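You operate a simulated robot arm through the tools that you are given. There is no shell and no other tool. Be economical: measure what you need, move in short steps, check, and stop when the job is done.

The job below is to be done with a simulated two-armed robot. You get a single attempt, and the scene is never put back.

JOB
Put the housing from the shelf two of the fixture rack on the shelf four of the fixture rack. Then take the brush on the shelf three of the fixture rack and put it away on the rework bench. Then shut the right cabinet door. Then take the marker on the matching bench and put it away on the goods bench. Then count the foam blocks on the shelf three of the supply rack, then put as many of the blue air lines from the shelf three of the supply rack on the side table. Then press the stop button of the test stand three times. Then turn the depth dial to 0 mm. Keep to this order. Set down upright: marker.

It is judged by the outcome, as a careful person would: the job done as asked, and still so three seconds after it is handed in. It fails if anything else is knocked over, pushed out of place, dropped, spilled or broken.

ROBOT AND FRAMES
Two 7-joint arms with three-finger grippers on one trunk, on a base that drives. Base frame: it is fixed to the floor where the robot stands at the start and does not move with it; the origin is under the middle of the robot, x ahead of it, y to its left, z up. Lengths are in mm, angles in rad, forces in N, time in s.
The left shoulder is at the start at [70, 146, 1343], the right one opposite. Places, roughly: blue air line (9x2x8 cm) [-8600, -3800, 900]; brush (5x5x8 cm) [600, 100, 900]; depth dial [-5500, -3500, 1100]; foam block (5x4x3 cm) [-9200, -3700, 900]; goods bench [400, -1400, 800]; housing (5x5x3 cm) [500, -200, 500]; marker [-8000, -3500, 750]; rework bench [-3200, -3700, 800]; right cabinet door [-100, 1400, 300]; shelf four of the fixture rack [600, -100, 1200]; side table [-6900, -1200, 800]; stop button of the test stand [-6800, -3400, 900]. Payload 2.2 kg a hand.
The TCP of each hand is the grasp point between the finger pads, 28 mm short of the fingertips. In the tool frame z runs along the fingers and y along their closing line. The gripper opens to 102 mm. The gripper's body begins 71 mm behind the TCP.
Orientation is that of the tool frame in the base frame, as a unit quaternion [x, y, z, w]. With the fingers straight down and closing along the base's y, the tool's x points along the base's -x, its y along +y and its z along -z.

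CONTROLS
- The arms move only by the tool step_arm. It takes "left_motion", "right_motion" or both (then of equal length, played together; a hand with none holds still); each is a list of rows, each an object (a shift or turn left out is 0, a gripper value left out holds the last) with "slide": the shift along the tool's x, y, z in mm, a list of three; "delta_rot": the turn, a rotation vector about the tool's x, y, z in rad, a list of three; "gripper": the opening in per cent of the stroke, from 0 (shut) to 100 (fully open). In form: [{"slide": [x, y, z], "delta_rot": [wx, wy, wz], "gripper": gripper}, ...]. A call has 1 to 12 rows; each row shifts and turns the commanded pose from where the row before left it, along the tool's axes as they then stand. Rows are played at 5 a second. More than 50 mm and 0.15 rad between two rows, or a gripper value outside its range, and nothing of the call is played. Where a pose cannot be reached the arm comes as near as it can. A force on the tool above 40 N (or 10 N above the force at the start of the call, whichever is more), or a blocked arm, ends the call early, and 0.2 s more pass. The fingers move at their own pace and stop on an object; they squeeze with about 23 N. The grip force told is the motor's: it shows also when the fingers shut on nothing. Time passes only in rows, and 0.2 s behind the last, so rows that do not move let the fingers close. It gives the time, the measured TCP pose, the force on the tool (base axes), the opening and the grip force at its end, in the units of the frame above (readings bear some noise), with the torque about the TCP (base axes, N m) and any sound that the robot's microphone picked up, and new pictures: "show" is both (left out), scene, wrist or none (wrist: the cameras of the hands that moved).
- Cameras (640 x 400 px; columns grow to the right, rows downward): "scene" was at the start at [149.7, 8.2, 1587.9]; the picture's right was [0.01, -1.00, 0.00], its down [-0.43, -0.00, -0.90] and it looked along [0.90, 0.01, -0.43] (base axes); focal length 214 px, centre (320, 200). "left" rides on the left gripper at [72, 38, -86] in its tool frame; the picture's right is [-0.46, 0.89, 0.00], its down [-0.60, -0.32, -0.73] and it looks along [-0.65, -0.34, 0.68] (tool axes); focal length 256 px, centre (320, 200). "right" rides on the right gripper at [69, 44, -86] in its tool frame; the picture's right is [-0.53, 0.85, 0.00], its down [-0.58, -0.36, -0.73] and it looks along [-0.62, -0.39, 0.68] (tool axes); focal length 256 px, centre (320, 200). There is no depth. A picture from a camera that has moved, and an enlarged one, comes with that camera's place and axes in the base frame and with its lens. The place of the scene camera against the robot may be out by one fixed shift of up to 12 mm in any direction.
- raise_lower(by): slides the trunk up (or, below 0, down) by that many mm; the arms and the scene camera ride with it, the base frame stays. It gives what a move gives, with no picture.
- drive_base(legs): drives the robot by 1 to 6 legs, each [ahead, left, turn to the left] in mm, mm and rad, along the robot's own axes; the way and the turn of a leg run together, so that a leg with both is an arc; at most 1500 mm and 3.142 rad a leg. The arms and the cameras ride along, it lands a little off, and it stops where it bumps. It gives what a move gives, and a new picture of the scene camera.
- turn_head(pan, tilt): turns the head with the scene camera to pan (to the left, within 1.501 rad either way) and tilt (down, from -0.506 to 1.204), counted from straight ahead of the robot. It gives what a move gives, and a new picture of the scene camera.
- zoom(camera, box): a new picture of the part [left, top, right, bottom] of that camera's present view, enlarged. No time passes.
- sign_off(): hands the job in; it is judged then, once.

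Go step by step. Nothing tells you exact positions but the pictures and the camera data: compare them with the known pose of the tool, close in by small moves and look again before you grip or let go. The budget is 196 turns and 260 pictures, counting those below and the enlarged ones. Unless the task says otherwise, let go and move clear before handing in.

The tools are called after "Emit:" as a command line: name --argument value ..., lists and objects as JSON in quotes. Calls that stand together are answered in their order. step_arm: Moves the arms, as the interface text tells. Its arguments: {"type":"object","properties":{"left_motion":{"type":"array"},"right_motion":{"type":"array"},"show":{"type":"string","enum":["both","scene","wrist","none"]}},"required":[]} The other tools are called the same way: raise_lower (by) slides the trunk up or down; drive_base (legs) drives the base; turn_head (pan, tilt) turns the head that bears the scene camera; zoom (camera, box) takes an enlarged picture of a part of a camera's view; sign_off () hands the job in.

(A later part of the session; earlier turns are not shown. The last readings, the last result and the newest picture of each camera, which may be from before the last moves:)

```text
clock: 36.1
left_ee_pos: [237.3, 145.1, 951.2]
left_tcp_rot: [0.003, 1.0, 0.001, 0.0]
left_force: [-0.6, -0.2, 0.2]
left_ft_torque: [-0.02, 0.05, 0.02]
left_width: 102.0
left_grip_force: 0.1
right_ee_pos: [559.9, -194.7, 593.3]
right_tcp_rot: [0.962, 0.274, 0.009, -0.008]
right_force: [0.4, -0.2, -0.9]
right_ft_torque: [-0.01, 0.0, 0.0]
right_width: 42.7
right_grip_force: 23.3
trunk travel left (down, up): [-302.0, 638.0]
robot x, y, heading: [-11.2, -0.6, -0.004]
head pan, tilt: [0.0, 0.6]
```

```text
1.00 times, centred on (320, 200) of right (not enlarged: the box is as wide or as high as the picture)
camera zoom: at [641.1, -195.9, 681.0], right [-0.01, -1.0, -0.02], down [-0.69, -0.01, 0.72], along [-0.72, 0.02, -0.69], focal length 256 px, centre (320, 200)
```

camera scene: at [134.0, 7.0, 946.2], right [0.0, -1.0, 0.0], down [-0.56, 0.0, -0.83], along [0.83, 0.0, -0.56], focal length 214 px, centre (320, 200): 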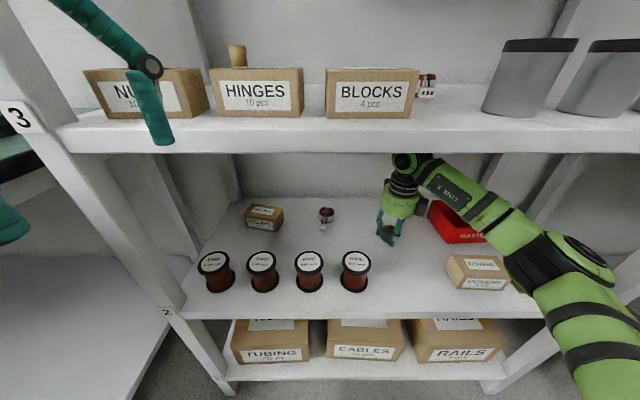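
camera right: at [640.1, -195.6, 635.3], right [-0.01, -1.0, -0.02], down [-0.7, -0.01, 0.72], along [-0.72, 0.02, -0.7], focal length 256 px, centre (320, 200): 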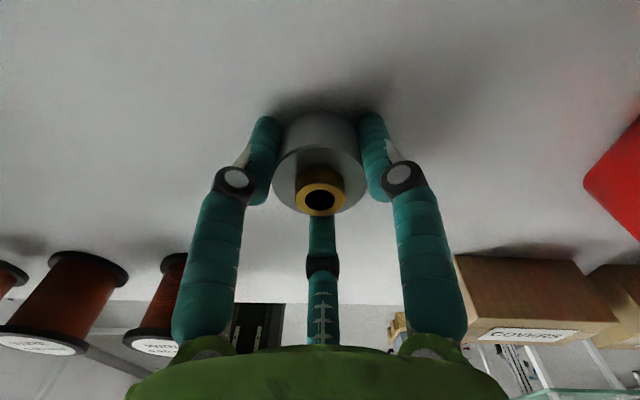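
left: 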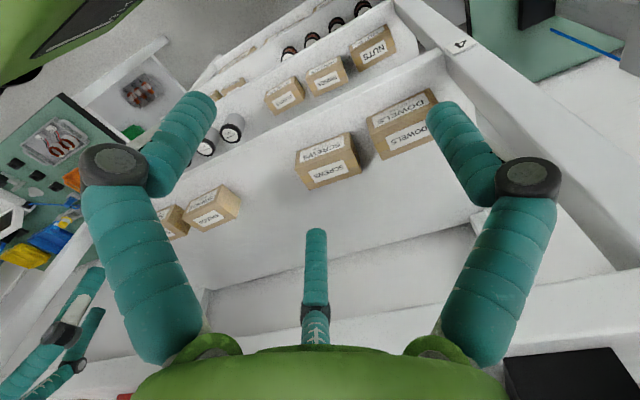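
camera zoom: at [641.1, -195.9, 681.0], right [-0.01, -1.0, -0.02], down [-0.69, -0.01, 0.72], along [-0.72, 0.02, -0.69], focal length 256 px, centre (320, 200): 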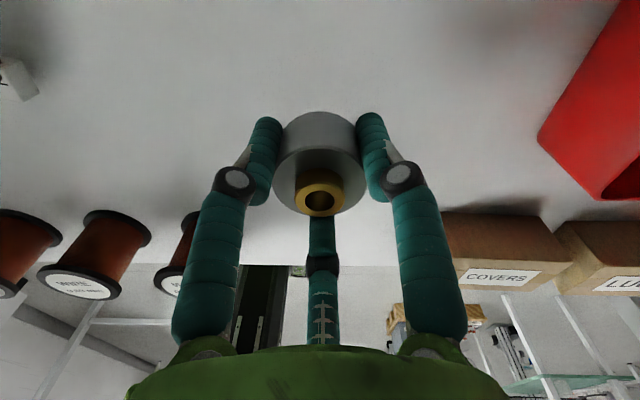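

The housing is held. I back out of the rack and raise the trunk.

Emit:
drive_base --legs '[[-320, 0, 0]]'

Emit:
raise_lower --by 400

Emit:
raise_lower --by 238

Emit:
turn_head --pan 0 --tilt 0.5

```text
clock: 38.3
left_ee_pos: [-88.8, 144.4, 951.3]
left_tcp_rot: [0.007, 1.0, 0.0, 0.0]
left_force: [-0.4, 0.4, -0.2]
left_ft_torque: [0.0, -0.03, 0.0]
left_width: 102.2
left_grip_force: 0.1
right_ee_pos: [230.5, -196.7, 594.4]
right_tcp_rot: [0.963, 0.268, 0.01, -0.007]
right_force: [-0.2, -0.8, -0.1]
right_ft_torque: [0.02, 0.02, 0.0]
right_width: 42.7
right_grip_force: 23.1
trunk travel left (down, up): [-302.0, 638.0]
robot x, y, heading: [-337.3, 2.0, -0.013]
head pan, tilt: [0.0, 0.6]
camera scene: at [-191.7, 7.8, 995.7], right [-0.01, -1.0, 0.0], down [-0.56, 0.01, -0.83], along [0.83, -0.01, -0.56], focal length 214 px, centre (320, 200)
```

scene: 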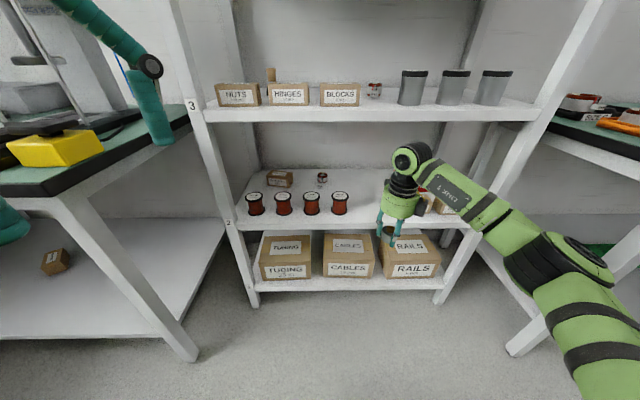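

```text
clock: 42.1
left_ee_pos: [-88.1, 143.6, 1350.2]
left_tcp_rot: [0.007, 1.0, 0.0, -0.001]
left_force: [0.7, -0.5, -0.8]
left_ft_torque: [0.0, -0.04, -0.02]
left_width: 102.0
left_grip_force: 0.1
right_ee_pos: [231.2, -196.2, 995.0]
right_tcp_rot: [0.964, 0.267, 0.01, -0.008]
right_force: [-0.1, 0.0, -0.3]
right_ft_torque: [0.02, -0.01, 0.02]
right_width: 42.9
right_grip_force: 22.7
trunk travel left (down, up): [-702.0, 238.0]
robot x, y, heading: [-341.7, 1.0, -0.022]
head pan, tilt: [0.0, 0.6]
```

```text
clock: 44.6
left_ee_pos: [-89.2, 145.0, 1589.3]
left_tcp_rot: [0.007, 1.0, 0.0, -0.001]
left_force: [-0.6, -0.8, -0.9]
left_ft_torque: [0.01, -0.01, -0.02]
left_width: 102.1
left_grip_force: 0.0
right_ee_pos: [231.4, -196.7, 1232.3]
right_tcp_rot: [0.963, 0.268, 0.009, -0.007]
right_force: [-0.1, -0.1, -0.5]
right_ft_torque: [-0.01, -0.03, -0.01]
right_width: 42.7
right_grip_force: 23.1
trunk travel left (down, up): [-940.0, 0.0]
robot x, y, heading: [-337.6, 4.1, -0.015]
head pan, tilt: [0.0, 0.6]
```

```text
clock: 45.2
left_ee_pos: [-88.2, 146.6, 1588.0]
left_tcp_rot: [0.007, 1.0, 0.0, -0.001]
left_force: [0.3, 0.5, 0.1]
left_ft_torque: [0.02, 0.03, 0.01]
left_width: 102.3
left_grip_force: 0.0
right_ee_pos: [231.0, -197.0, 1231.6]
right_tcp_rot: [0.963, 0.268, 0.01, -0.007]
right_force: [-0.6, 0.8, -0.9]
right_ft_torque: [0.04, 0.01, -0.01]
right_width: 42.6
right_grip_force: 23.1
trunk travel left (down, up): [-940.0, 0.0]
robot x, y, heading: [-336.1, 3.9, -0.013]
head pan, tilt: [0.0, 0.499]
camera scene: at [-188.6, 7.8, 1642.7], right [-0.01, -1.0, 0.0], down [-0.48, 0.01, -0.88], along [0.88, -0.01, -0.48], focal length 214 px, centre (320, 200)
```

scene: 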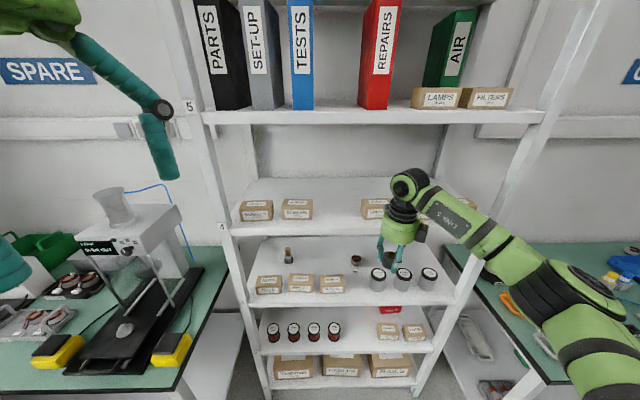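

Held fine. I raise the hand about 55 mm, then shift left so it faces the gap between SCREWS and SPRINGS on shelf 4.

Emit:
step_arm --right_motion '[{"slide": [0, 0, -28]}, {"slide": [0, 0, -27]}, {}]' --show "none"

Emit:
drive_base --legs '[[0, 130, 0.013], [170, 0, 0]]'

Emit:
zoom --camera "right" --box '[0, 0, 640, 400]'

```text
clock: 46.0
left_ee_pos: [-87.8, 144.4, 1589.6]
left_tcp_rot: [0.007, 1.0, 0.0, -0.001]
left_force: [-0.4, 0.2, -0.2]
left_ft_torque: [0.0, 0.02, -0.04]
left_width: 102.2
left_grip_force: 0.0
right_ee_pos: [230.7, -197.4, 1287.6]
right_tcp_rot: [0.963, 0.269, 0.009, -0.008]
right_force: [0.5, 0.1, -1.0]
right_ft_torque: [0.02, -0.01, 0.02]
right_width: 42.9
right_grip_force: 23.1
trunk travel left (down, up): [-940.0, 0.0]
robot x, y, heading: [-340.7, 1.0, -0.017]
head pan, tilt: [0.0, 0.499]
```

```text
clock: 48.4
left_ee_pos: [75.5, 280.7, 1590.5]
left_tcp_rot: [0.001, 1.0, 0.001, 0.001]
left_force: [-0.6, 0.1, -0.4]
left_ft_torque: [0.03, -0.05, 0.02]
left_width: 102.2
left_grip_force: 0.1
right_ee_pos: [399.6, -60.1, 1288.8]
right_tcp_rot: [0.961, 0.275, 0.012, -0.007]
right_force: [-0.1, 0.4, -0.7]
right_ft_torque: [0.01, -0.05, 0.03]
right_width: 42.7
right_grip_force: 22.7
trunk travel left (down, up): [-940.0, 0.0]
robot x, y, heading: [-166.7, 134.1, -0.004]
head pan, tilt: [0.0, 0.499]
camera scene: at [-22.7, 141.6, 1643.3], right [0.0, -1.0, 0.0], down [-0.48, 0.0, -0.88], along [0.88, 0.0, -0.48], focal length 214 px, centre (320, 200)
```

scene: 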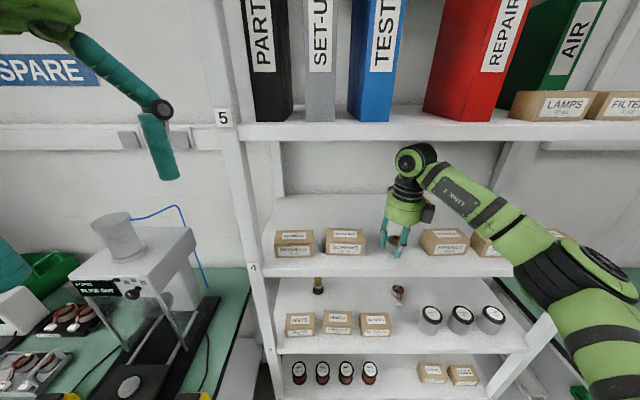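

```text
1.00 times, centred on (320, 200) of right (not enlarged: the box is as wide or as high as the picture)
camera zoom: at [480.3, -60.9, 1377.3], right [-0.01, -1.0, -0.02], down [-0.7, -0.01, 0.72], along [-0.72, 0.02, -0.7], focal length 256 px, centre (320, 200)
```

zoom: 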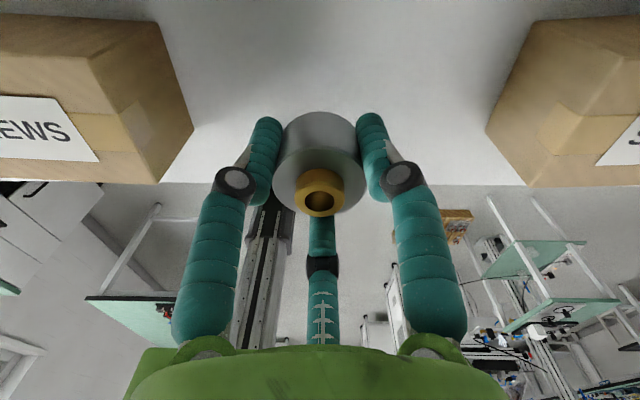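

Centred in the gap. I lower 12 mm for head-room under shelf 5 and creep in.

Emit:
step_arm --right_motion '[{"slide": [-3, 5, 12]}, {}]' --show "none"

Emit:
drive_base --legs '[[90, 0, 0]]'

Emit:
zoom --camera "right" --box '[0, 0, 640, 400]'

```text
clock: 49.0
left_ee_pos: [78.1, 279.1, 1589.6]
left_tcp_rot: [0.002, 1.0, -0.001, 0.001]
left_force: [-0.2, 0.3, -0.4]
left_ft_torque: [-0.02, -0.06, 0.01]
left_width: 102.0
left_grip_force: 0.0
right_ee_pos: [403.0, -64.7, 1275.4]
right_tcp_rot: [0.961, 0.275, 0.011, -0.007]
right_force: [-0.4, -0.2, -1.6]
right_ft_torque: [-0.05, -0.01, -0.01]
right_width: 42.8
right_grip_force: 23.0
trunk travel left (down, up): [-940.0, 0.0]
robot x, y, heading: [-165.4, 135.6, 0.002]
head pan, tilt: [0.0, 0.499]
```

```text
clock: 50.1
left_ee_pos: [155.5, 278.2, 1591.7]
left_tcp_rot: [0.002, 1.0, 0.0, 0.004]
left_force: [-0.7, 0.5, -0.1]
left_ft_torque: [0.0, -0.13, 0.0]
left_width: 101.9
left_grip_force: 0.1
right_ee_pos: [481.8, -66.3, 1280.8]
right_tcp_rot: [0.961, 0.276, 0.014, -0.007]
right_force: [-0.3, -0.4, -0.2]
right_ft_torque: [-0.02, -0.08, 0.01]
right_width: 42.7
right_grip_force: 23.4
trunk travel left (down, up): [-940.0, 0.0]
robot x, y, heading: [-77.7, 134.5, -0.003]
head pan, tilt: [0.0, 0.499]
camera scene: at [58.5, 140.4, 1644.0], right [0.0, -1.0, 0.0], down [-0.47, 0.0, -0.88], along [0.88, 0.0, -0.47], focal length 214 px, centre (320, 200)
```

scene: 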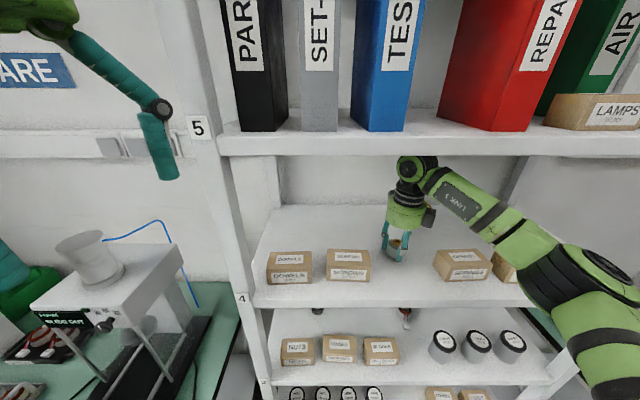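

```text
1.00 times, centred on (320, 200) of right (not enlarged: the box is as wide or as high as the picture)
camera zoom: at [563.1, -67.3, 1368.3], right [-0.01, -1.0, -0.02], down [-0.7, -0.01, 0.71], along [-0.71, 0.02, -0.7], focal length 256 px, centre (320, 200)
```

zoom: 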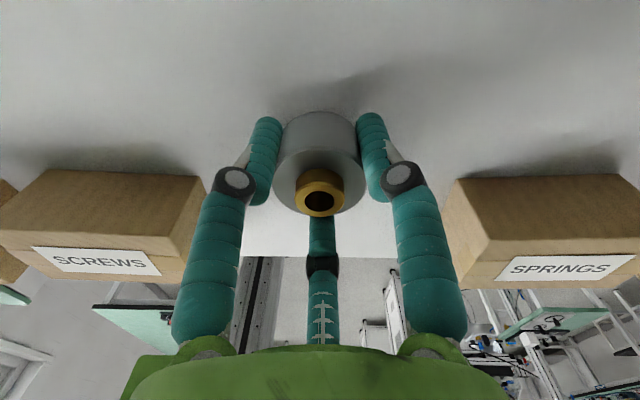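

The hand is inside the shelf between the boxes. I lower gently until contact.

Emit:
raise_lower --by -18

Emit:
raise_lower --by -6

Emit:
zoom --camera "scene" --box '[300, 130, 540, 330]'

```text
clock: 50.7
left_ee_pos: [163.4, 277.6, 1575.2]
left_tcp_rot: [0.002, 1.0, -0.001, 0.003]
left_force: [-1.1, -0.6, 0.2]
left_ft_torque: [-0.01, -0.03, -0.03]
left_width: 101.9
left_grip_force: 0.0
right_ee_pos: [491.0, -65.9, 1269.9]
right_tcp_rot: [0.961, 0.274, 0.023, -0.007]
right_force: [-0.5, 0.5, -0.3]
right_ft_torque: [-0.01, -0.01, 0.0]
right_width: 42.9
right_grip_force: 23.0
trunk travel left (down, up): [-924.0, 16.0]
robot x, y, heading: [-76.0, 133.0, -0.002]
head pan, tilt: [0.0, 0.499]
stopped: the force on the tool passed its limit at 50 N (the readings are from after the stop); the commanded pose is now the measured one
```

```text
clock: 51.2
left_ee_pos: [166.9, 279.2, 1568.6]
left_tcp_rot: [0.002, 1.0, -0.001, 0.001]
left_force: [0.5, 0.3, 0.0]
left_ft_torque: [-0.02, 0.03, -0.05]
left_width: 102.0
left_grip_force: 0.1
right_ee_pos: [494.9, -66.0, 1267.8]
right_tcp_rot: [0.962, 0.272, 0.028, -0.007]
right_force: [5.4, -3.9, 38.2]
right_ft_torque: [-0.21, 1.11, -0.15]
right_width: 42.7
right_grip_force: 22.8
trunk travel left (down, up): [-918.0, 22.0]
robot x, y, heading: [-76.1, 135.1, -0.004]
head pan, tilt: [0.0, 0.499]
```

```text
2.00 times, centred on (420, 230) of scene
camera zoom: at [68.3, 140.8, 1622.0], right [0.0, -1.0, 0.0], down [-0.48, 0.0, -0.88], along [0.88, 0.0, -0.48], focal length 429 px, centre (120, 140)
```

zoom: 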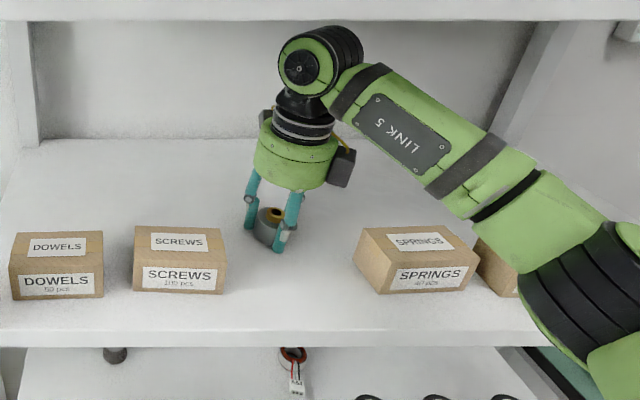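

The housing rests on shelf 4 (contact). I ease off 3 mm, open, and rise.

Emit:
raise_lower --by 3

Emit:
step_arm --right_motion '[{"gripper": 60}, {"gripper": 90}, {}, {}]' --show "wrist"

```text
clock: 51.7
left_ee_pos: [166.5, 278.3, 1570.9]
left_tcp_rot: [0.001, 1.0, 0.0, 0.002]
left_force: [-0.8, 0.1, -0.4]
left_ft_torque: [0.01, 0.02, -0.03]
left_width: 101.9
left_grip_force: 0.2
right_ee_pos: [496.0, -66.0, 1268.4]
right_tcp_rot: [0.961, 0.274, 0.026, -0.007]
right_force: [7.6, -3.4, 28.2]
right_ft_torque: [-0.18, 0.73, -0.08]
right_width: 42.7
right_grip_force: 22.9
trunk travel left (down, up): [-921.0, 19.0]
robot x, y, heading: [-75.1, 129.9, -0.003]
head pan, tilt: [0.0, 0.499]
```

```text
clock: 52.7
left_ee_pos: [168.9, 279.0, 1571.6]
left_tcp_rot: [0.002, 1.0, -0.001, 0.0]
left_force: [0.3, -0.9, 0.7]
left_ft_torque: [0.0, -0.01, 0.01]
left_width: 102.2
left_grip_force: 0.1
right_ee_pos: [495.4, -65.3, 1264.0]
right_tcp_rot: [0.961, 0.274, 0.022, -0.007]
right_force: [1.1, 1.1, -0.9]
right_ft_torque: [0.05, 0.0, -0.01]
right_width: 91.5
right_grip_force: 0.0
trunk travel left (down, up): [-921.0, 19.0]
robot x, y, heading: [-76.1, 135.3, -0.003]
head pan, tilt: [0.0, 0.499]
camera right: at [574.5, -68.0, 1354.0], right [-0.01, -1.0, -0.03], down [-0.71, -0.01, 0.71], along [-0.71, 0.02, -0.71], focal length 256 px, centre (320, 200)
```

right: 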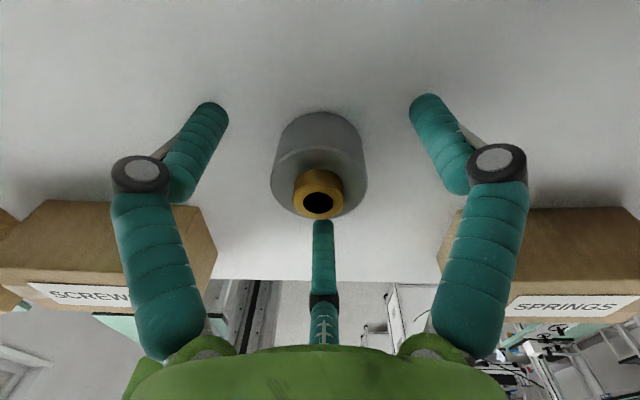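

The housing stands free on shelf 4. I back straight out; then look at the brush on shelf 3.

Emit:
drive_base --legs '[[-280, 0, 0]]'

Emit:
raise_lower --by -280

Emit:
turn_head --pan 0 --tilt 0.5

```text
clock: 54.7
left_ee_pos: [-101.7, 279.7, 1571.1]
left_tcp_rot: [0.003, 1.0, 0.0, -0.001]
left_force: [1.5, -1.4, -0.7]
left_ft_torque: [0.02, 0.01, 0.03]
left_width: 101.8
left_grip_force: 0.1
right_ee_pos: [223.1, -66.1, 1264.2]
right_tcp_rot: [0.962, 0.273, 0.021, -0.008]
right_force: [0.4, 0.1, 0.5]
right_ft_torque: [-0.02, 0.06, 0.04]
right_width: 91.6
right_grip_force: 0.0
trunk travel left (down, up): [-921.0, 19.0]
robot x, y, heading: [-353.3, 133.4, -0.002]
head pan, tilt: [0.0, 0.499]
camera scene: at [-199.4, 141.0, 1623.6], right [-0.01, -1.0, 0.0], down [-0.48, 0.0, -0.88], along [0.88, 0.0, -0.48], focal length 214 px, centre (320, 200)
```

scene: 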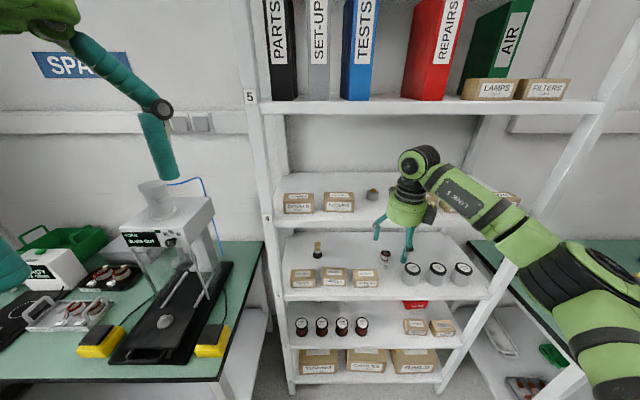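

```text
clock: 57.5
left_ee_pos: [-104.5, 280.1, 1288.9]
left_tcp_rot: [0.003, 1.0, 0.0, 0.0]
left_force: [-0.4, 0.0, 0.2]
left_ft_torque: [-0.03, -0.03, 0.0]
left_width: 101.7
left_grip_force: 0.0
right_ee_pos: [220.4, -65.8, 984.9]
right_tcp_rot: [0.962, 0.272, 0.023, -0.008]
right_force: [0.5, 0.6, 1.2]
right_ft_torque: [0.0, 0.0, -0.01]
right_width: 92.0
right_grip_force: 0.0
trunk travel left (down, up): [-641.0, 299.0]
robot x, y, heading: [-351.9, 135.2, -0.005]
head pan, tilt: [0.0, 0.499]
```

```text
clock: 58.1
left_ee_pos: [-105.1, 279.1, 1291.3]
left_tcp_rot: [0.003, 1.0, 0.0, 0.0]
left_force: [0.5, 0.0, -0.3]
left_ft_torque: [0.03, 0.0, 0.03]
left_width: 102.0
left_grip_force: 0.0
right_ee_pos: [220.4, -66.0, 984.3]
right_tcp_rot: [0.962, 0.273, 0.022, -0.007]
right_force: [0.2, -0.5, 0.3]
right_ft_torque: [0.01, -0.02, 0.05]
right_width: 91.8
right_grip_force: 0.1
trunk travel left (down, up): [-641.0, 299.0]
robot x, y, heading: [-349.7, 133.4, -0.008]
head pan, tilt: [0.0, 0.499]
camera scene: at [-203.8, 141.0, 1344.1], right [-0.01, -1.0, 0.0], down [-0.48, 0.0, -0.88], along [0.88, 0.0, -0.48], focal length 214 px, centre (320, 200)
```

scene: 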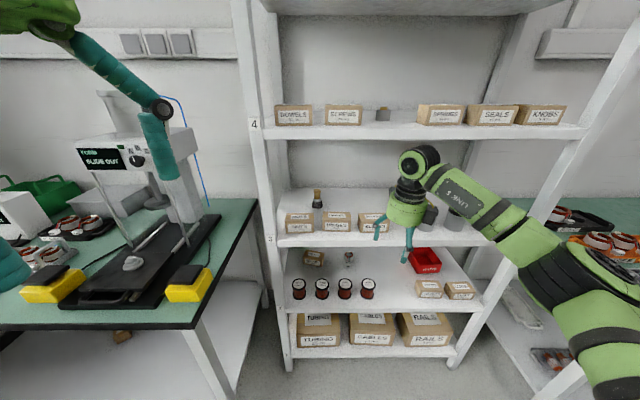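

Housing placed. The brush stands at about [540,148] on shelf 3: a job for the left hand. I retract the right hand and bring the left hand forward and down, in the open.

Emit:
step_arm --right_motion '[{"slide": [-35, -22.4, 0]}, {"slide": [-35, -22.4, 0]}, {"slide": [-35, -22.4, 0]}, {"slide": [-35, -22.4, 0]}, {"slide": [-35, -22.4, 0]}, {"slide": [-35, -22.4, 0]}, {}, {}, {}, {}]' --left_motion '[{"slide": [-40, 0, 0]}, {"slide": [-40, 0, 0]}, {"slide": [-40, 0, 0]}, {"slide": [-30, 0, 0]}, {"slide": [0, 0, 42]}, {"slide": [0, 0, 42]}, {"slide": [0, 0, 42]}, {"slide": [0, 0, 42]}, {"slide": [0, 0, 42]}, {"slide": [0, 0, 42]}]' --show "scene"

```text
clock: 60.3
left_ee_pos: [46.4, 279.4, 1037.9]
left_tcp_rot: [0.001, 1.0, -0.001, 0.002]
left_force: [0.8, -1.3, -0.5]
left_ft_torque: [0.01, 0.01, -0.01]
left_width: 101.7
left_grip_force: 0.1
right_ee_pos: [-29.7, -61.9, 976.4]
right_tcp_rot: [0.962, 0.272, 0.022, -0.009]
right_force: [0.3, 0.1, 0.4]
right_ft_torque: [-0.06, 0.0, 0.01]
right_width: 91.7
right_grip_force: 0.0
trunk travel left (down, up): [-641.0, 299.0]
robot x, y, heading: [-353.5, 136.5, -0.003]
head pan, tilt: [0.0, 0.499]
camera scene: at [-202.7, 141.7, 1344.0], right [-0.01, -1.0, 0.0], down [-0.48, 0.0, -0.88], along [0.88, 0.0, -0.48], focal length 214 px, centre (320, 200)
```

scene: 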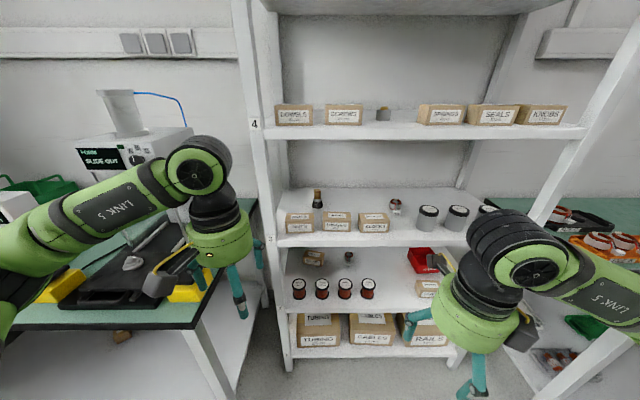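

Emit:
step_arm --left_motion '[{"slide": [-40, 0, 0]}, {"slide": [-40, 0, 0]}, {"slide": [-40, 0, 0]}, {"slide": [-30, 0, 0]}, {"slide": [0, 0, 40]}, {}]' --show "both"

```text
clock: 61.7
left_ee_pos: [195.4, 278.2, 998.2]
left_tcp_rot: [0.003, 1.0, 0.001, 0.001]
left_force: [0.1, -1.2, -0.5]
left_ft_torque: [0.01, -0.04, -0.03]
left_width: 102.0
left_grip_force: 0.0
right_ee_pos: [-29.7, -61.3, 977.6]
right_tcp_rot: [0.962, 0.272, 0.021, -0.007]
right_force: [0.1, 0.1, 0.2]
right_ft_torque: [0.04, -0.01, -0.04]
right_width: 91.8
right_grip_force: 0.0
trunk travel left (down, up): [-641.0, 299.0]
robot x, y, heading: [-353.3, 132.0, -0.002]
head pan, tilt: [0.0, 0.499]
camera scene: at [-204.1, 140.5, 1344.2], right [-0.01, -1.0, 0.0], down [-0.48, 0.0, -0.88], along [0.88, 0.0, -0.48], focal length 214 px, centre (320, 200)
camera left: at [123.3, 315.4, 1085.3], right [0.47, 0.88, 0.0], down [0.6, -0.32, 0.73], along [0.65, -0.34, -0.68], focal length 256 px, centre (320, 200)
```

scene: 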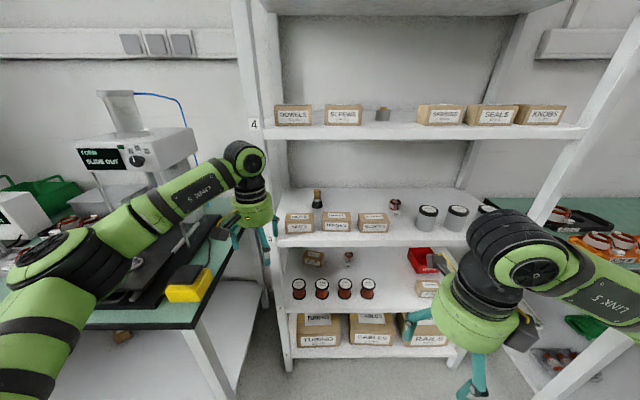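
left: 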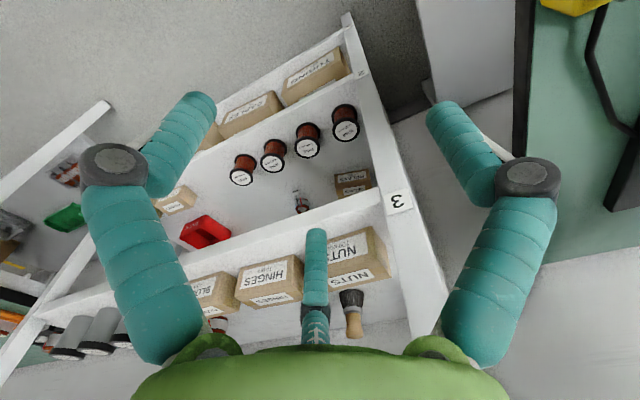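

The left hand reaches straight down without a roll. Shelf 3 is low-ceilinged with boxes in front of the brush, so I'll use a ~35° pitch with the closing line along y, passing over the boxes.

Emit:
step_arm --left_motion '[{"delta_rot": [0, 0, -0.119]}, {"delta_rot": [0, 0, -0.119]}, {"delta_rot": [0, 0, -0.119]}, {"delta_rot": [0, 0, -0.12]}, {"delta_rot": [0.069, -0.1335, 0]}, {"delta_rot": [0.069, -0.1335, 0]}, {"delta_rot": [0.069, -0.1335, 0]}, {"delta_rot": [0.069, -0.1335, 0]}, {}]' --show "none"

Emit:
drive_base --legs '[[0, -133, 0]]'

Emit:
zoom --camera "left" --box '[0, 0, 640, 400]'

```text
clock: 63.7
left_ee_pos: [194.1, 277.4, 999.2]
left_tcp_rot: [-0.224, 0.928, -0.071, 0.288]
left_force: [0.1, -0.3, -0.9]
left_ft_torque: [-0.01, -0.02, 0.0]
left_width: 102.2
left_grip_force: 0.1
right_ee_pos: [-29.9, -63.6, 977.1]
right_tcp_rot: [0.962, 0.272, 0.021, -0.008]
right_force: [1.3, -0.7, 1.3]
right_ft_torque: [0.03, 0.02, 0.03]
right_width: 91.7
right_grip_force: 0.0
trunk travel left (down, up): [-641.0, 299.0]
robot x, y, heading: [-352.1, 133.9, -0.004]
head pan, tilt: [0.0, 0.499]
```

```text
clock: 65.0
left_ee_pos: [194.3, 149.9, 998.8]
left_tcp_rot: [-0.224, 0.929, -0.072, 0.287]
left_force: [0.0, 0.2, 0.3]
left_ft_torque: [-0.01, 0.03, 0.0]
left_width: 102.2
left_grip_force: 0.1
right_ee_pos: [-30.3, -192.1, 976.7]
right_tcp_rot: [0.962, 0.272, 0.021, -0.007]
right_force: [-0.6, -0.1, -0.1]
right_ft_torque: [-0.03, 0.0, -0.01]
right_width: 91.9
right_grip_force: 0.0
trunk travel left (down, up): [-641.0, 299.0]
robot x, y, heading: [-355.9, 1.4, -0.001]
head pan, tilt: [0.0, 0.499]
camera scene: at [-204.4, 11.8, 1344.1], right [0.0, -1.0, 0.0], down [-0.48, 0.0, -0.88], along [0.88, 0.0, -0.48], focal length 214 px, centre (320, 200)
```

scene: 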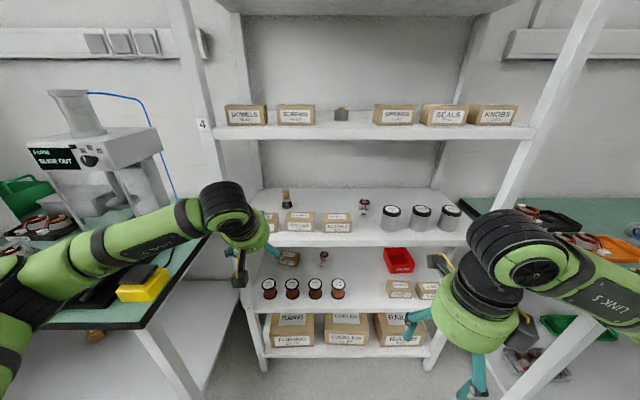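

```text
1.00 times, centred on (320, 200) of left (not enlarged: the box is as wide or as high as the picture)
camera zoom: at [79.2, 148.8, 1024.6], right [0.01, 1.0, 0.0], down [0.15, 0.0, 0.99], along [0.99, -0.01, -0.15], focal length 256 px, centre (320, 200)
```

zoom: 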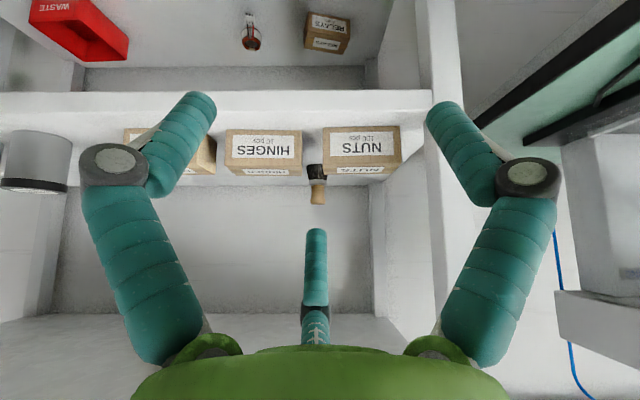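

Emit:
step_arm --right_motion '[{"slide": [-25, -16, 0]}, {"slide": [-25, -16, 0]}, {"slide": [-25, -16, 0]}, {"slide": [-12, -8, 0]}]' --show "none"

Emit:
raise_lower --by -30

Emit:
drive_base --legs '[[200, -10, 0]]'

Emit:
zoom --camera "left" --box '[0, 0, 640, 400]'

```text
clock: 66.0
left_ee_pos: [194.5, 148.3, 998.6]
left_tcp_rot: [-0.224, 0.929, -0.07, 0.287]
left_force: [0.4, -0.6, -0.2]
left_ft_torque: [0.02, -0.01, 0.04]
left_width: 101.8
left_grip_force: 0.1
right_ee_pos: [-70.3, -185.7, 1004.4]
right_tcp_rot: [0.962, 0.272, 0.02, -0.008]
right_force: [-0.3, 0.2, 0.1]
right_ft_torque: [-0.02, 0.0, 0.01]
right_width: 91.8
right_grip_force: 0.0
right hand out of reach, approached as far as the arm can: row 2, 3, 4
trunk travel left (down, up): [-641.0, 299.0]
robot x, y, heading: [-354.7, 4.0, -0.008]
head pan, tilt: [0.0, 0.499]
```

```text
clock: 66.7
left_ee_pos: [193.8, 149.1, 969.5]
left_tcp_rot: [-0.224, 0.928, -0.07, 0.288]
left_force: [-0.5, 0.3, 0.2]
left_ft_torque: [-0.01, 0.02, -0.03]
left_width: 102.1
left_grip_force: 0.0
right_ee_pos: [-70.8, -185.9, 974.2]
right_tcp_rot: [0.962, 0.274, 0.022, -0.008]
right_force: [0.2, 0.0, -0.6]
right_ft_torque: [0.05, -0.01, -0.02]
right_width: 92.0
right_grip_force: 0.0
trunk travel left (down, up): [-611.0, 329.0]
robot x, y, heading: [-350.4, 3.7, -0.002]
head pan, tilt: [0.0, 0.499]
```

```text
clock: 68.3
left_ee_pos: [392.6, 135.6, 968.8]
left_tcp_rot: [-0.222, 0.929, -0.071, 0.288]
left_force: [-0.3, 0.3, -0.3]
left_ft_torque: [-0.02, 0.01, 0.01]
left_width: 101.9
left_grip_force: 0.1
right_ee_pos: [126.8, -198.1, 973.4]
right_tcp_rot: [0.962, 0.272, 0.022, -0.007]
right_force: [0.3, -0.1, 1.2]
right_ft_torque: [0.0, 0.02, 0.02]
right_width: 91.9
right_grip_force: 0.1
trunk travel left (down, up): [-611.0, 329.0]
robot x, y, heading: [-156.2, -9.0, -0.009]
head pan, tilt: [0.0, 0.499]
camera scene: at [-6.6, -0.7, 1314.1], right [-0.01, -1.0, 0.0], down [-0.48, 0.0, -0.88], along [0.88, -0.01, -0.48], focal length 214 px, centre (320, 200)
```

scene: 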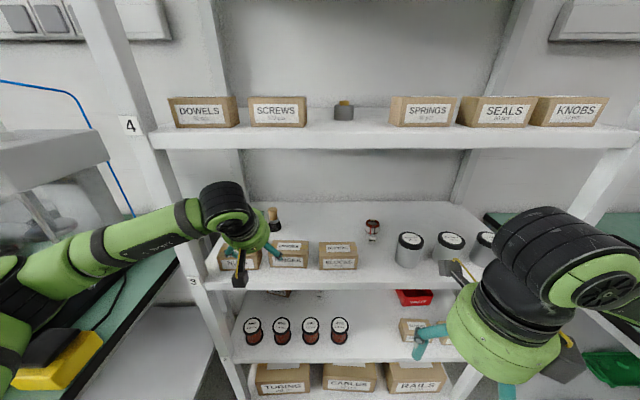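

```text
1.00 times, centred on (320, 200) of left (not enlarged: the box is as wide or as high as the picture)
camera zoom: at [277.3, 135.9, 994.9], right [0.01, 1.0, 0.0], down [0.15, -0.01, 0.99], along [0.99, -0.01, -0.15], focal length 256 px, centre (320, 200)
```

zoom: 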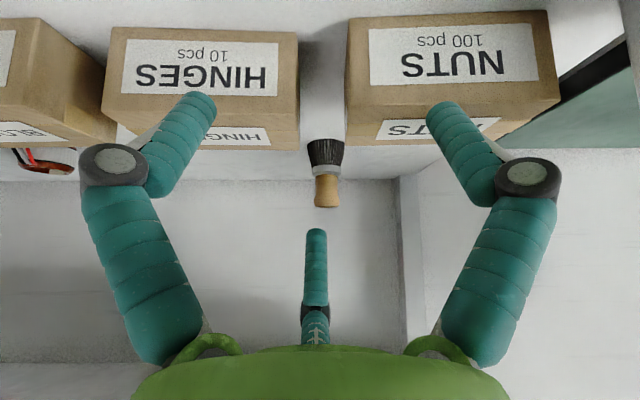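

Brush handle is ahead at y≈140, x≈555. I raise 8 mm for box clearance and advance.

Emit:
raise_lower --by 8

Emit:
drive_base --legs '[[115, 4, 0.008]]'

Emit:
zoom --camera "left" --box '[0, 0, 640, 400]'

```text
clock: 68.9
left_ee_pos: [392.6, 135.0, 977.2]
left_tcp_rot: [-0.222, 0.929, -0.071, 0.288]
left_force: [1.0, -0.2, 0.0]
left_ft_torque: [0.0, -0.02, 0.01]
left_width: 102.2
left_grip_force: 0.0
right_ee_pos: [126.4, -197.4, 982.0]
right_tcp_rot: [0.962, 0.271, 0.02, -0.007]
right_force: [0.2, -1.1, 0.6]
right_ft_torque: [-0.02, -0.02, 0.01]
right_width: 92.0
right_grip_force: 0.1
trunk travel left (down, up): [-619.0, 321.0]
robot x, y, heading: [-151.0, -5.1, -0.008]
head pan, tilt: [0.0, 0.499]
```

```text
clock: 70.3
left_ee_pos: [476.7, 140.0, 977.4]
left_tcp_rot: [-0.215, 0.93, -0.068, 0.289]
left_force: [-0.4, 0.6, -0.1]
left_ft_torque: [-0.01, 0.02, -0.02]
left_width: 102.1
left_grip_force: 0.0
right_ee_pos: [226.6, -191.5, 987.5]
right_tcp_rot: [0.96, 0.279, 0.031, -0.007]
right_force: [-0.4, -0.2, -0.4]
right_ft_torque: [0.03, 0.0, -0.01]
right_width: 91.5
right_grip_force: 0.1
trunk travel left (down, up): [-619.0, 321.0]
robot x, y, heading: [-42.1, -5.4, 0.01]
head pan, tilt: [0.0, 0.499]
stopped in leg 1: the robot was blocked; the commanded pose is now the measured one
camera scene: at [83.3, 1.7, 1325.3], right [0.01, -1.0, 0.0], down [-0.46, 0.0, -0.89], along [0.89, 0.01, -0.46], focal length 214 px, centre (320, 200)
```

scene: 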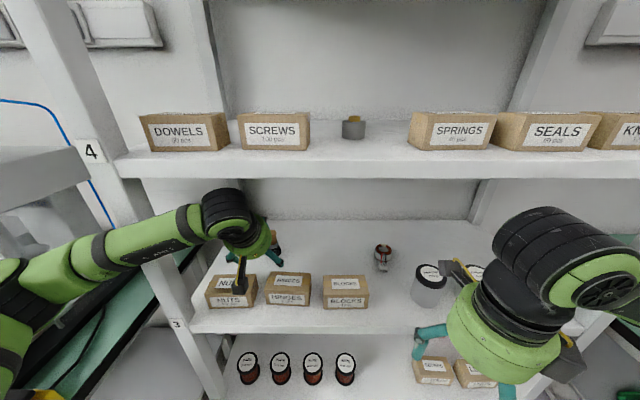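

```text
1.00 times, centred on (320, 200) of left (not enlarged: the box is as wide or as high as the picture)
camera zoom: at [362.2, 142.0, 1004.2], right [0.02, 1.0, 0.02], down [0.15, -0.02, 0.99], along [0.99, -0.02, -0.15], focal length 256 px, centre (320, 200)
```

zoom: 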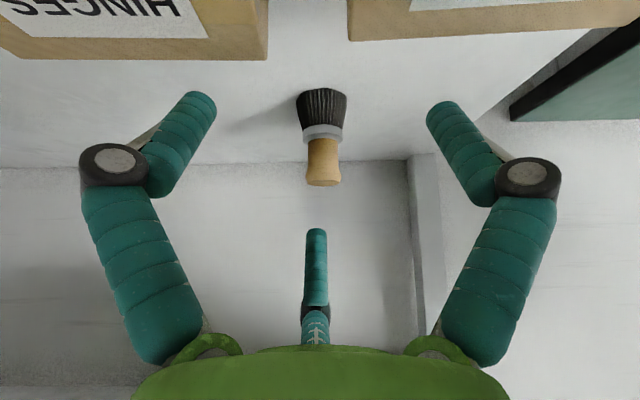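

The left forearm met the rack's left post. I back off, and will extend the arm more with the robot shifted right and farther back.

Emit:
drive_base --legs '[[-180, 0, 0]]'

Emit:
step_arm --left_motion '[{"slide": [0, 0, 1]}]' --show "none"

```text
clock: 71.8
left_ee_pos: [322.2, 139.0, 966.9]
left_tcp_rot: [-0.216, 0.934, -0.065, 0.277]
left_force: [-0.1, 0.0, 0.1]
left_ft_torque: [-0.02, -0.01, 0.01]
left_width: 102.0
left_grip_force: 0.0
right_ee_pos: [68.8, -192.7, 980.5]
right_tcp_rot: [0.96, 0.278, 0.02, -0.007]
right_force: [-0.4, 0.5, 0.3]
right_ft_torque: [0.0, 0.0, 0.03]
right_width: 91.9
right_grip_force: 0.1
trunk travel left (down, up): [-619.0, 321.0]
robot x, y, heading: [-216.4, -4.3, 0.008]
head pan, tilt: [0.0, 0.499]
camera scene: at [-67.0, 3.1, 1322.0], right [0.0, -1.0, 0.0], down [-0.48, 0.0, -0.88], along [0.88, 0.0, -0.48], focal length 214 px, centre (320, 200)
```

scene: 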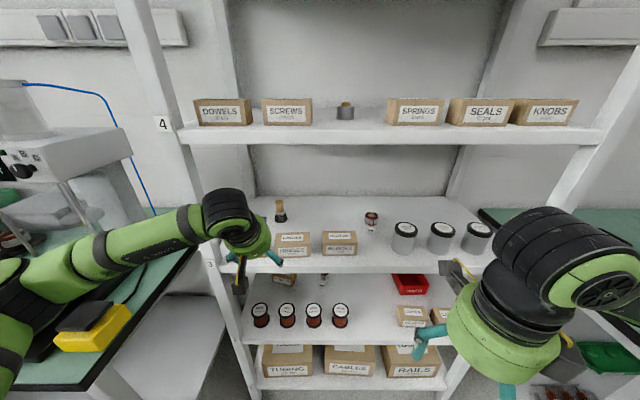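

```text
clock: 72.2
left_ee_pos: [323.6, 138.8, 964.7]
left_tcp_rot: [-0.217, 0.934, -0.065, 0.277]
left_force: [-0.2, 0.6, -0.2]
left_ft_torque: [-0.01, 0.01, 0.04]
left_width: 102.0
left_grip_force: 0.1
right_ee_pos: [68.1, -191.8, 981.1]
right_tcp_rot: [0.961, 0.277, 0.02, -0.007]
right_force: [0.1, -0.2, 0.5]
right_ft_torque: [0.02, 0.03, -0.01]
right_width: 91.8
right_grip_force: 0.0
trunk travel left (down, up): [-619.0, 321.0]
robot x, y, heading: [-217.5, -5.5, 0.007]
head pan, tilt: [0.0, 0.499]
```

Emit:
drive_base --legs '[[-130, -110, -0.007]]'

Emit:
step_arm --left_motion '[{"slide": [-32.6, 8, 16.2]}, {"slide": [-32.6, 8, 16.2]}, {"slide": [-32.6, 8, 16.2]}, {"slide": [-32.6, 8, 16.2]}, {"slide": [-32.6, 8, 16.2]}, {}]' --show "scene"

```text
clock: 73.6
left_ee_pos: [193.8, 25.7, 965.5]
left_tcp_rot: [-0.212, 0.935, -0.068, 0.277]
left_force: [-1.0, 0.2, -0.4]
left_ft_torque: [0.0, 0.0, 0.01]
left_width: 102.3
left_grip_force: 0.0
right_ee_pos: [-62.7, -303.2, 981.5]
right_tcp_rot: [0.962, 0.272, 0.02, -0.007]
right_force: [-0.3, -0.1, -0.5]
right_ft_torque: [-0.01, 0.01, -0.01]
right_width: 91.8
right_grip_force: 0.1
trunk travel left (down, up): [-619.0, 321.0]
robot x, y, heading: [-346.4, -116.1, -0.005]
head pan, tilt: [0.0, 0.499]
camera scene: at [-196.8, -106.1, 1322.0], right [-0.01, -1.0, 0.0], down [-0.48, 0.0, -0.88], along [0.88, -0.01, -0.48], focal length 214 px, centre (320, 200)
```

scene: 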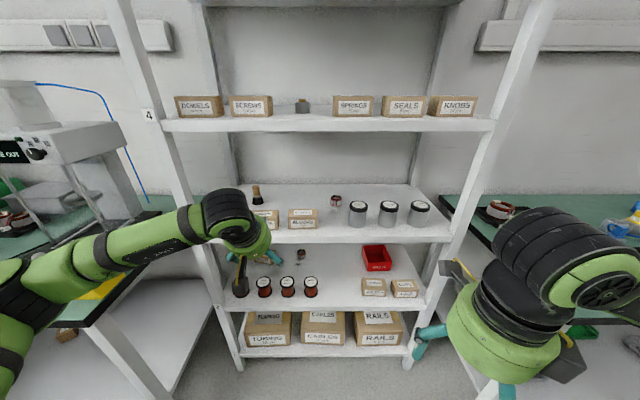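

```text
clock: 75.0
left_ee_pos: [347.7, 132.7, 967.2]
left_tcp_rot: [-0.211, 0.935, -0.066, 0.279]
left_force: [0.1, 0.5, -0.2]
left_ft_torque: [-0.01, 0.02, -0.01]
left_width: 102.0
left_grip_force: 0.1
right_ee_pos: [-64.4, -303.2, 982.3]
right_tcp_rot: [0.962, 0.272, 0.021, -0.008]
right_force: [-0.7, 0.3, -0.4]
right_ft_torque: [-0.01, 0.01, -0.03]
right_width: 91.8
right_grip_force: 0.1
trunk travel left (down, up): [-619.0, 321.0]
robot x, y, heading: [-344.0, -114.1, -0.005]
head pan, tilt: [0.0, 0.499]
camera scene: at [-197.6, -106.3, 1322.2], right [-0.01, -1.0, 0.0], down [-0.48, 0.0, -0.88], along [0.88, -0.01, -0.48], focal length 214 px, centre (320, 200)
```

scene: 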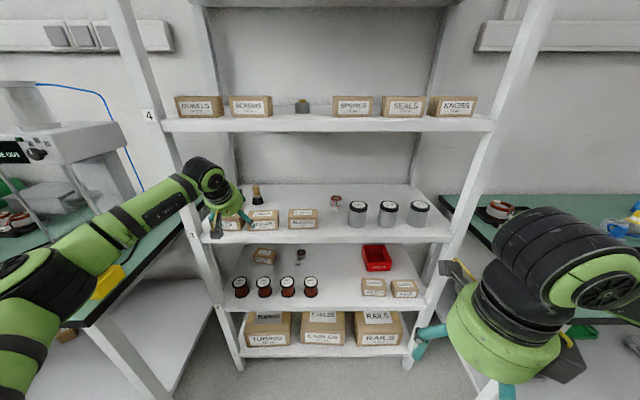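

The forearm would still cross the post with the left arm, whereas the right forearm comes in from the free side. I fold the left arm back and turn the right hand round (third finger to the far side) for the brush.

Emit:
step_arm --left_motion '[{"slide": [32.6, -8, -16.2]}, {"slide": [32.6, -8, -16.2]}, {"slide": [32.6, -8, -16.2]}, {"slide": [32.6, -8, -16.2]}, {"slide": [32.6, -8, -16.2]}, {"slide": [28, 14.5, -20]}, {"slide": [28, 14.5, -20]}, {"slide": [28, 14.5, -20]}, {"slide": [28, 14.5, -20]}, {}, {}, {}]' --right_motion '[{"slide": [33.7, 21.5, 0]}, {"slide": [33.7, 21.5, 0]}, {"slide": [33.7, 21.5, 0]}, {"delta_rot": [0, 0, -0.1496]}, {"delta_rot": [0, 0, -0.1496]}, {"delta_rot": [0, 0, -0.1496]}, {"delta_rot": [0, 0, -0.1496]}, {"delta_rot": [0, 0, -0.1496]}, {"delta_rot": [0, 0, -0.1496]}, {"delta_rot": [0, 0, -0.1496]}, {"delta_rot": [0, 0, -0.1496]}, {"delta_rot": [0, 0, -0.1496]}]' --show "none"

Emit:
step_arm --right_motion '[{"delta_rot": [0, 0, -0.1496]}, {"delta_rot": [0, 0, -0.1496]}, {"delta_rot": [0, 0, -0.1496]}, {"delta_rot": [0, 0, -0.1496]}, {"delta_rot": [0, 0, -0.1496]}, {"delta_rot": [0, 0, -0.1496]}, {"delta_rot": [0, 0, -0.1496]}, {"delta_rot": [0, 0, -0.1496]}, {"delta_rot": [0, 0, -0.1496]}, {"delta_rot": [0, 0, -0.1496]}, {"delta_rot": [0, 0, -0.1496]}, {"delta_rot": [0, 0, -0.1496]}]' --show "both"

```text
clock: 77.6
left_ee_pos: [57.1, 27.0, 965.4]
left_tcp_rot: [-0.212, 0.935, -0.066, 0.277]
left_force: [-0.1, -0.2, 0.5]
left_ft_torque: [-0.01, 0.02, 0.02]
left_width: 102.1
left_grip_force: 0.1
left hand out of reach, approached as far as the arm can: row 9
right_ee_pos: [57.1, -306.3, 986.6]
right_tcp_rot: [0.582, 0.813, 0.021, 0.006]
right_force: [-0.6, 0.2, -0.2]
right_ft_torque: [-0.01, -0.03, 0.02]
right_width: 91.8
right_grip_force: 0.1
trunk travel left (down, up): [-619.0, 321.0]
robot x, y, heading: [-345.2, -114.4, -0.005]
head pan, tilt: [0.0, 0.499]
```

```text
clock: 80.2
left_ee_pos: [56.7, 27.6, 966.1]
left_tcp_rot: [-0.212, 0.935, -0.066, 0.278]
left_force: [0.9, -0.3, 0.1]
left_ft_torque: [0.04, 0.03, -0.03]
left_width: 102.1
left_grip_force: 0.0
right_ee_pos: [56.1, -305.2, 986.7]
right_tcp_rot: [-0.273, 0.962, 0.008, 0.022]
right_force: [-0.1, 0.2, 0.8]
right_ft_torque: [-0.02, -0.04, -0.03]
right_width: 91.7
right_grip_force: 0.0
trunk travel left (down, up): [-619.0, 321.0]
robot x, y, heading: [-347.3, -112.6, -0.006]
head pan, tilt: [0.0, 0.499]
camera scene: at [-197.1, -106.4, 1322.1], right [-0.01, -1.0, 0.0], down [-0.48, 0.0, -0.88], along [0.88, -0.01, -0.48], focal length 214 px, centre (320, 200)
camera right: at [-28.1, -306.7, 1068.6], right [0.01, 1.0, 0.03], down [0.66, -0.03, 0.75], along [0.76, 0.01, -0.66], focal length 256 px, centre (320, 200)
```

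scene: 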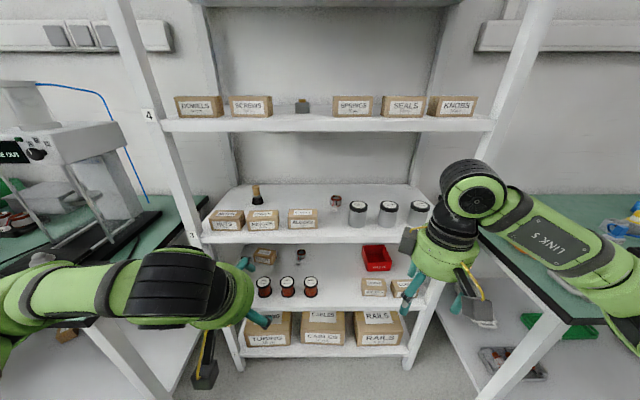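
right: 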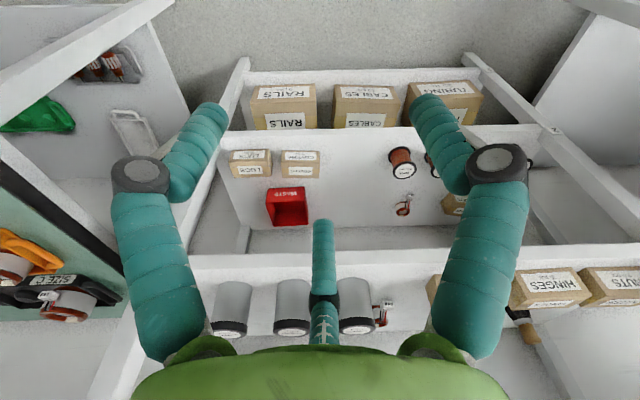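

Emit:
step_arm --right_motion '[{"slide": [-41.6, 3.3, 0], "gripper": 100}, {"slide": [-41.6, 3.3, 0]}, {"slide": [-41.6, 3.3, 0]}, {"slide": [-41.6, 3.3, 0]}, {"slide": [-41.6, 3.3, 0]}, {"slide": [-41.6, 3.3, 0]}, {"delta_rot": [0.0755, -0.121, 0]}, {"delta_rot": [0.0755, -0.121, 0]}, {"delta_rot": [0.0755, -0.121, 0]}, {"delta_rot": [0.0755, -0.121, 0]}, {}]' --show "both"

```text
clock: 82.6
left_ee_pos: [57.7, 27.1, 965.9]
left_tcp_rot: [-0.213, 0.935, -0.068, 0.277]
left_force: [-0.4, 0.2, 0.0]
left_ft_torque: [0.0, 0.03, 0.02]
left_width: 101.8
left_grip_force: 0.0
right_ee_pos: [249.3, -164.1, 995.7]
right_tcp_rot: [-0.255, 0.919, -0.071, 0.291]
right_force: [0.9, -0.6, -0.2]
right_ft_torque: [0.0, -0.01, 0.02]
right_width: 101.9
right_grip_force: 0.0
right hand out of reach, approached as far as the arm can: row 6
trunk travel left (down, up): [-619.0, 321.0]
robot x, y, heading: [-342.6, -116.1, -0.005]
head pan, tilt: [0.0, 0.499]
camera scene: at [-196.8, -105.8, 1322.0], right [-0.01, -1.0, 0.0], down [-0.48, 0.0, -0.88], along [0.88, -0.01, -0.48], focal length 214 px, centre (320, 200)
camera right: at [134.5, -163.5, 1020.5], right [0.01, 1.0, 0.03], down [0.14, -0.03, 0.99], along [0.99, -0.01, -0.14], focal length 256 px, centre (320, 200)
```

scene: 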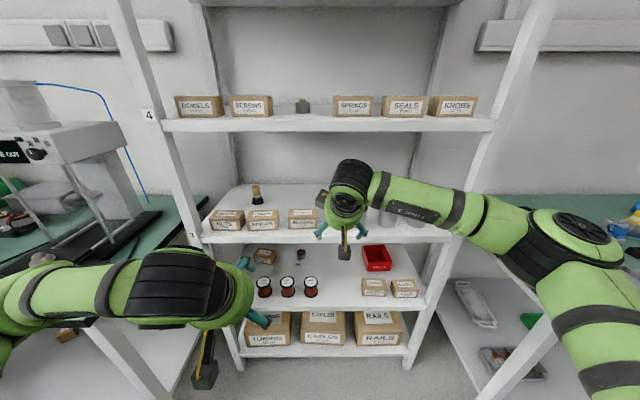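
right: 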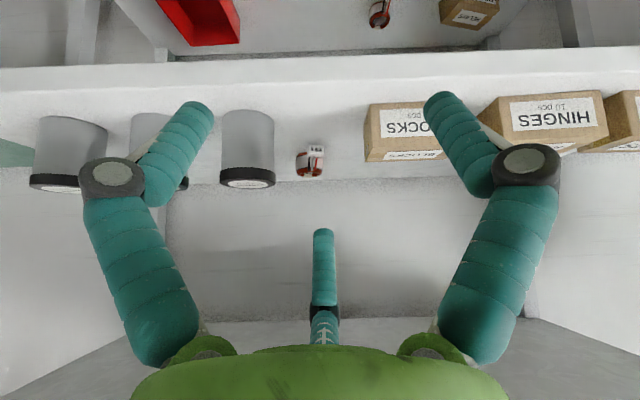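

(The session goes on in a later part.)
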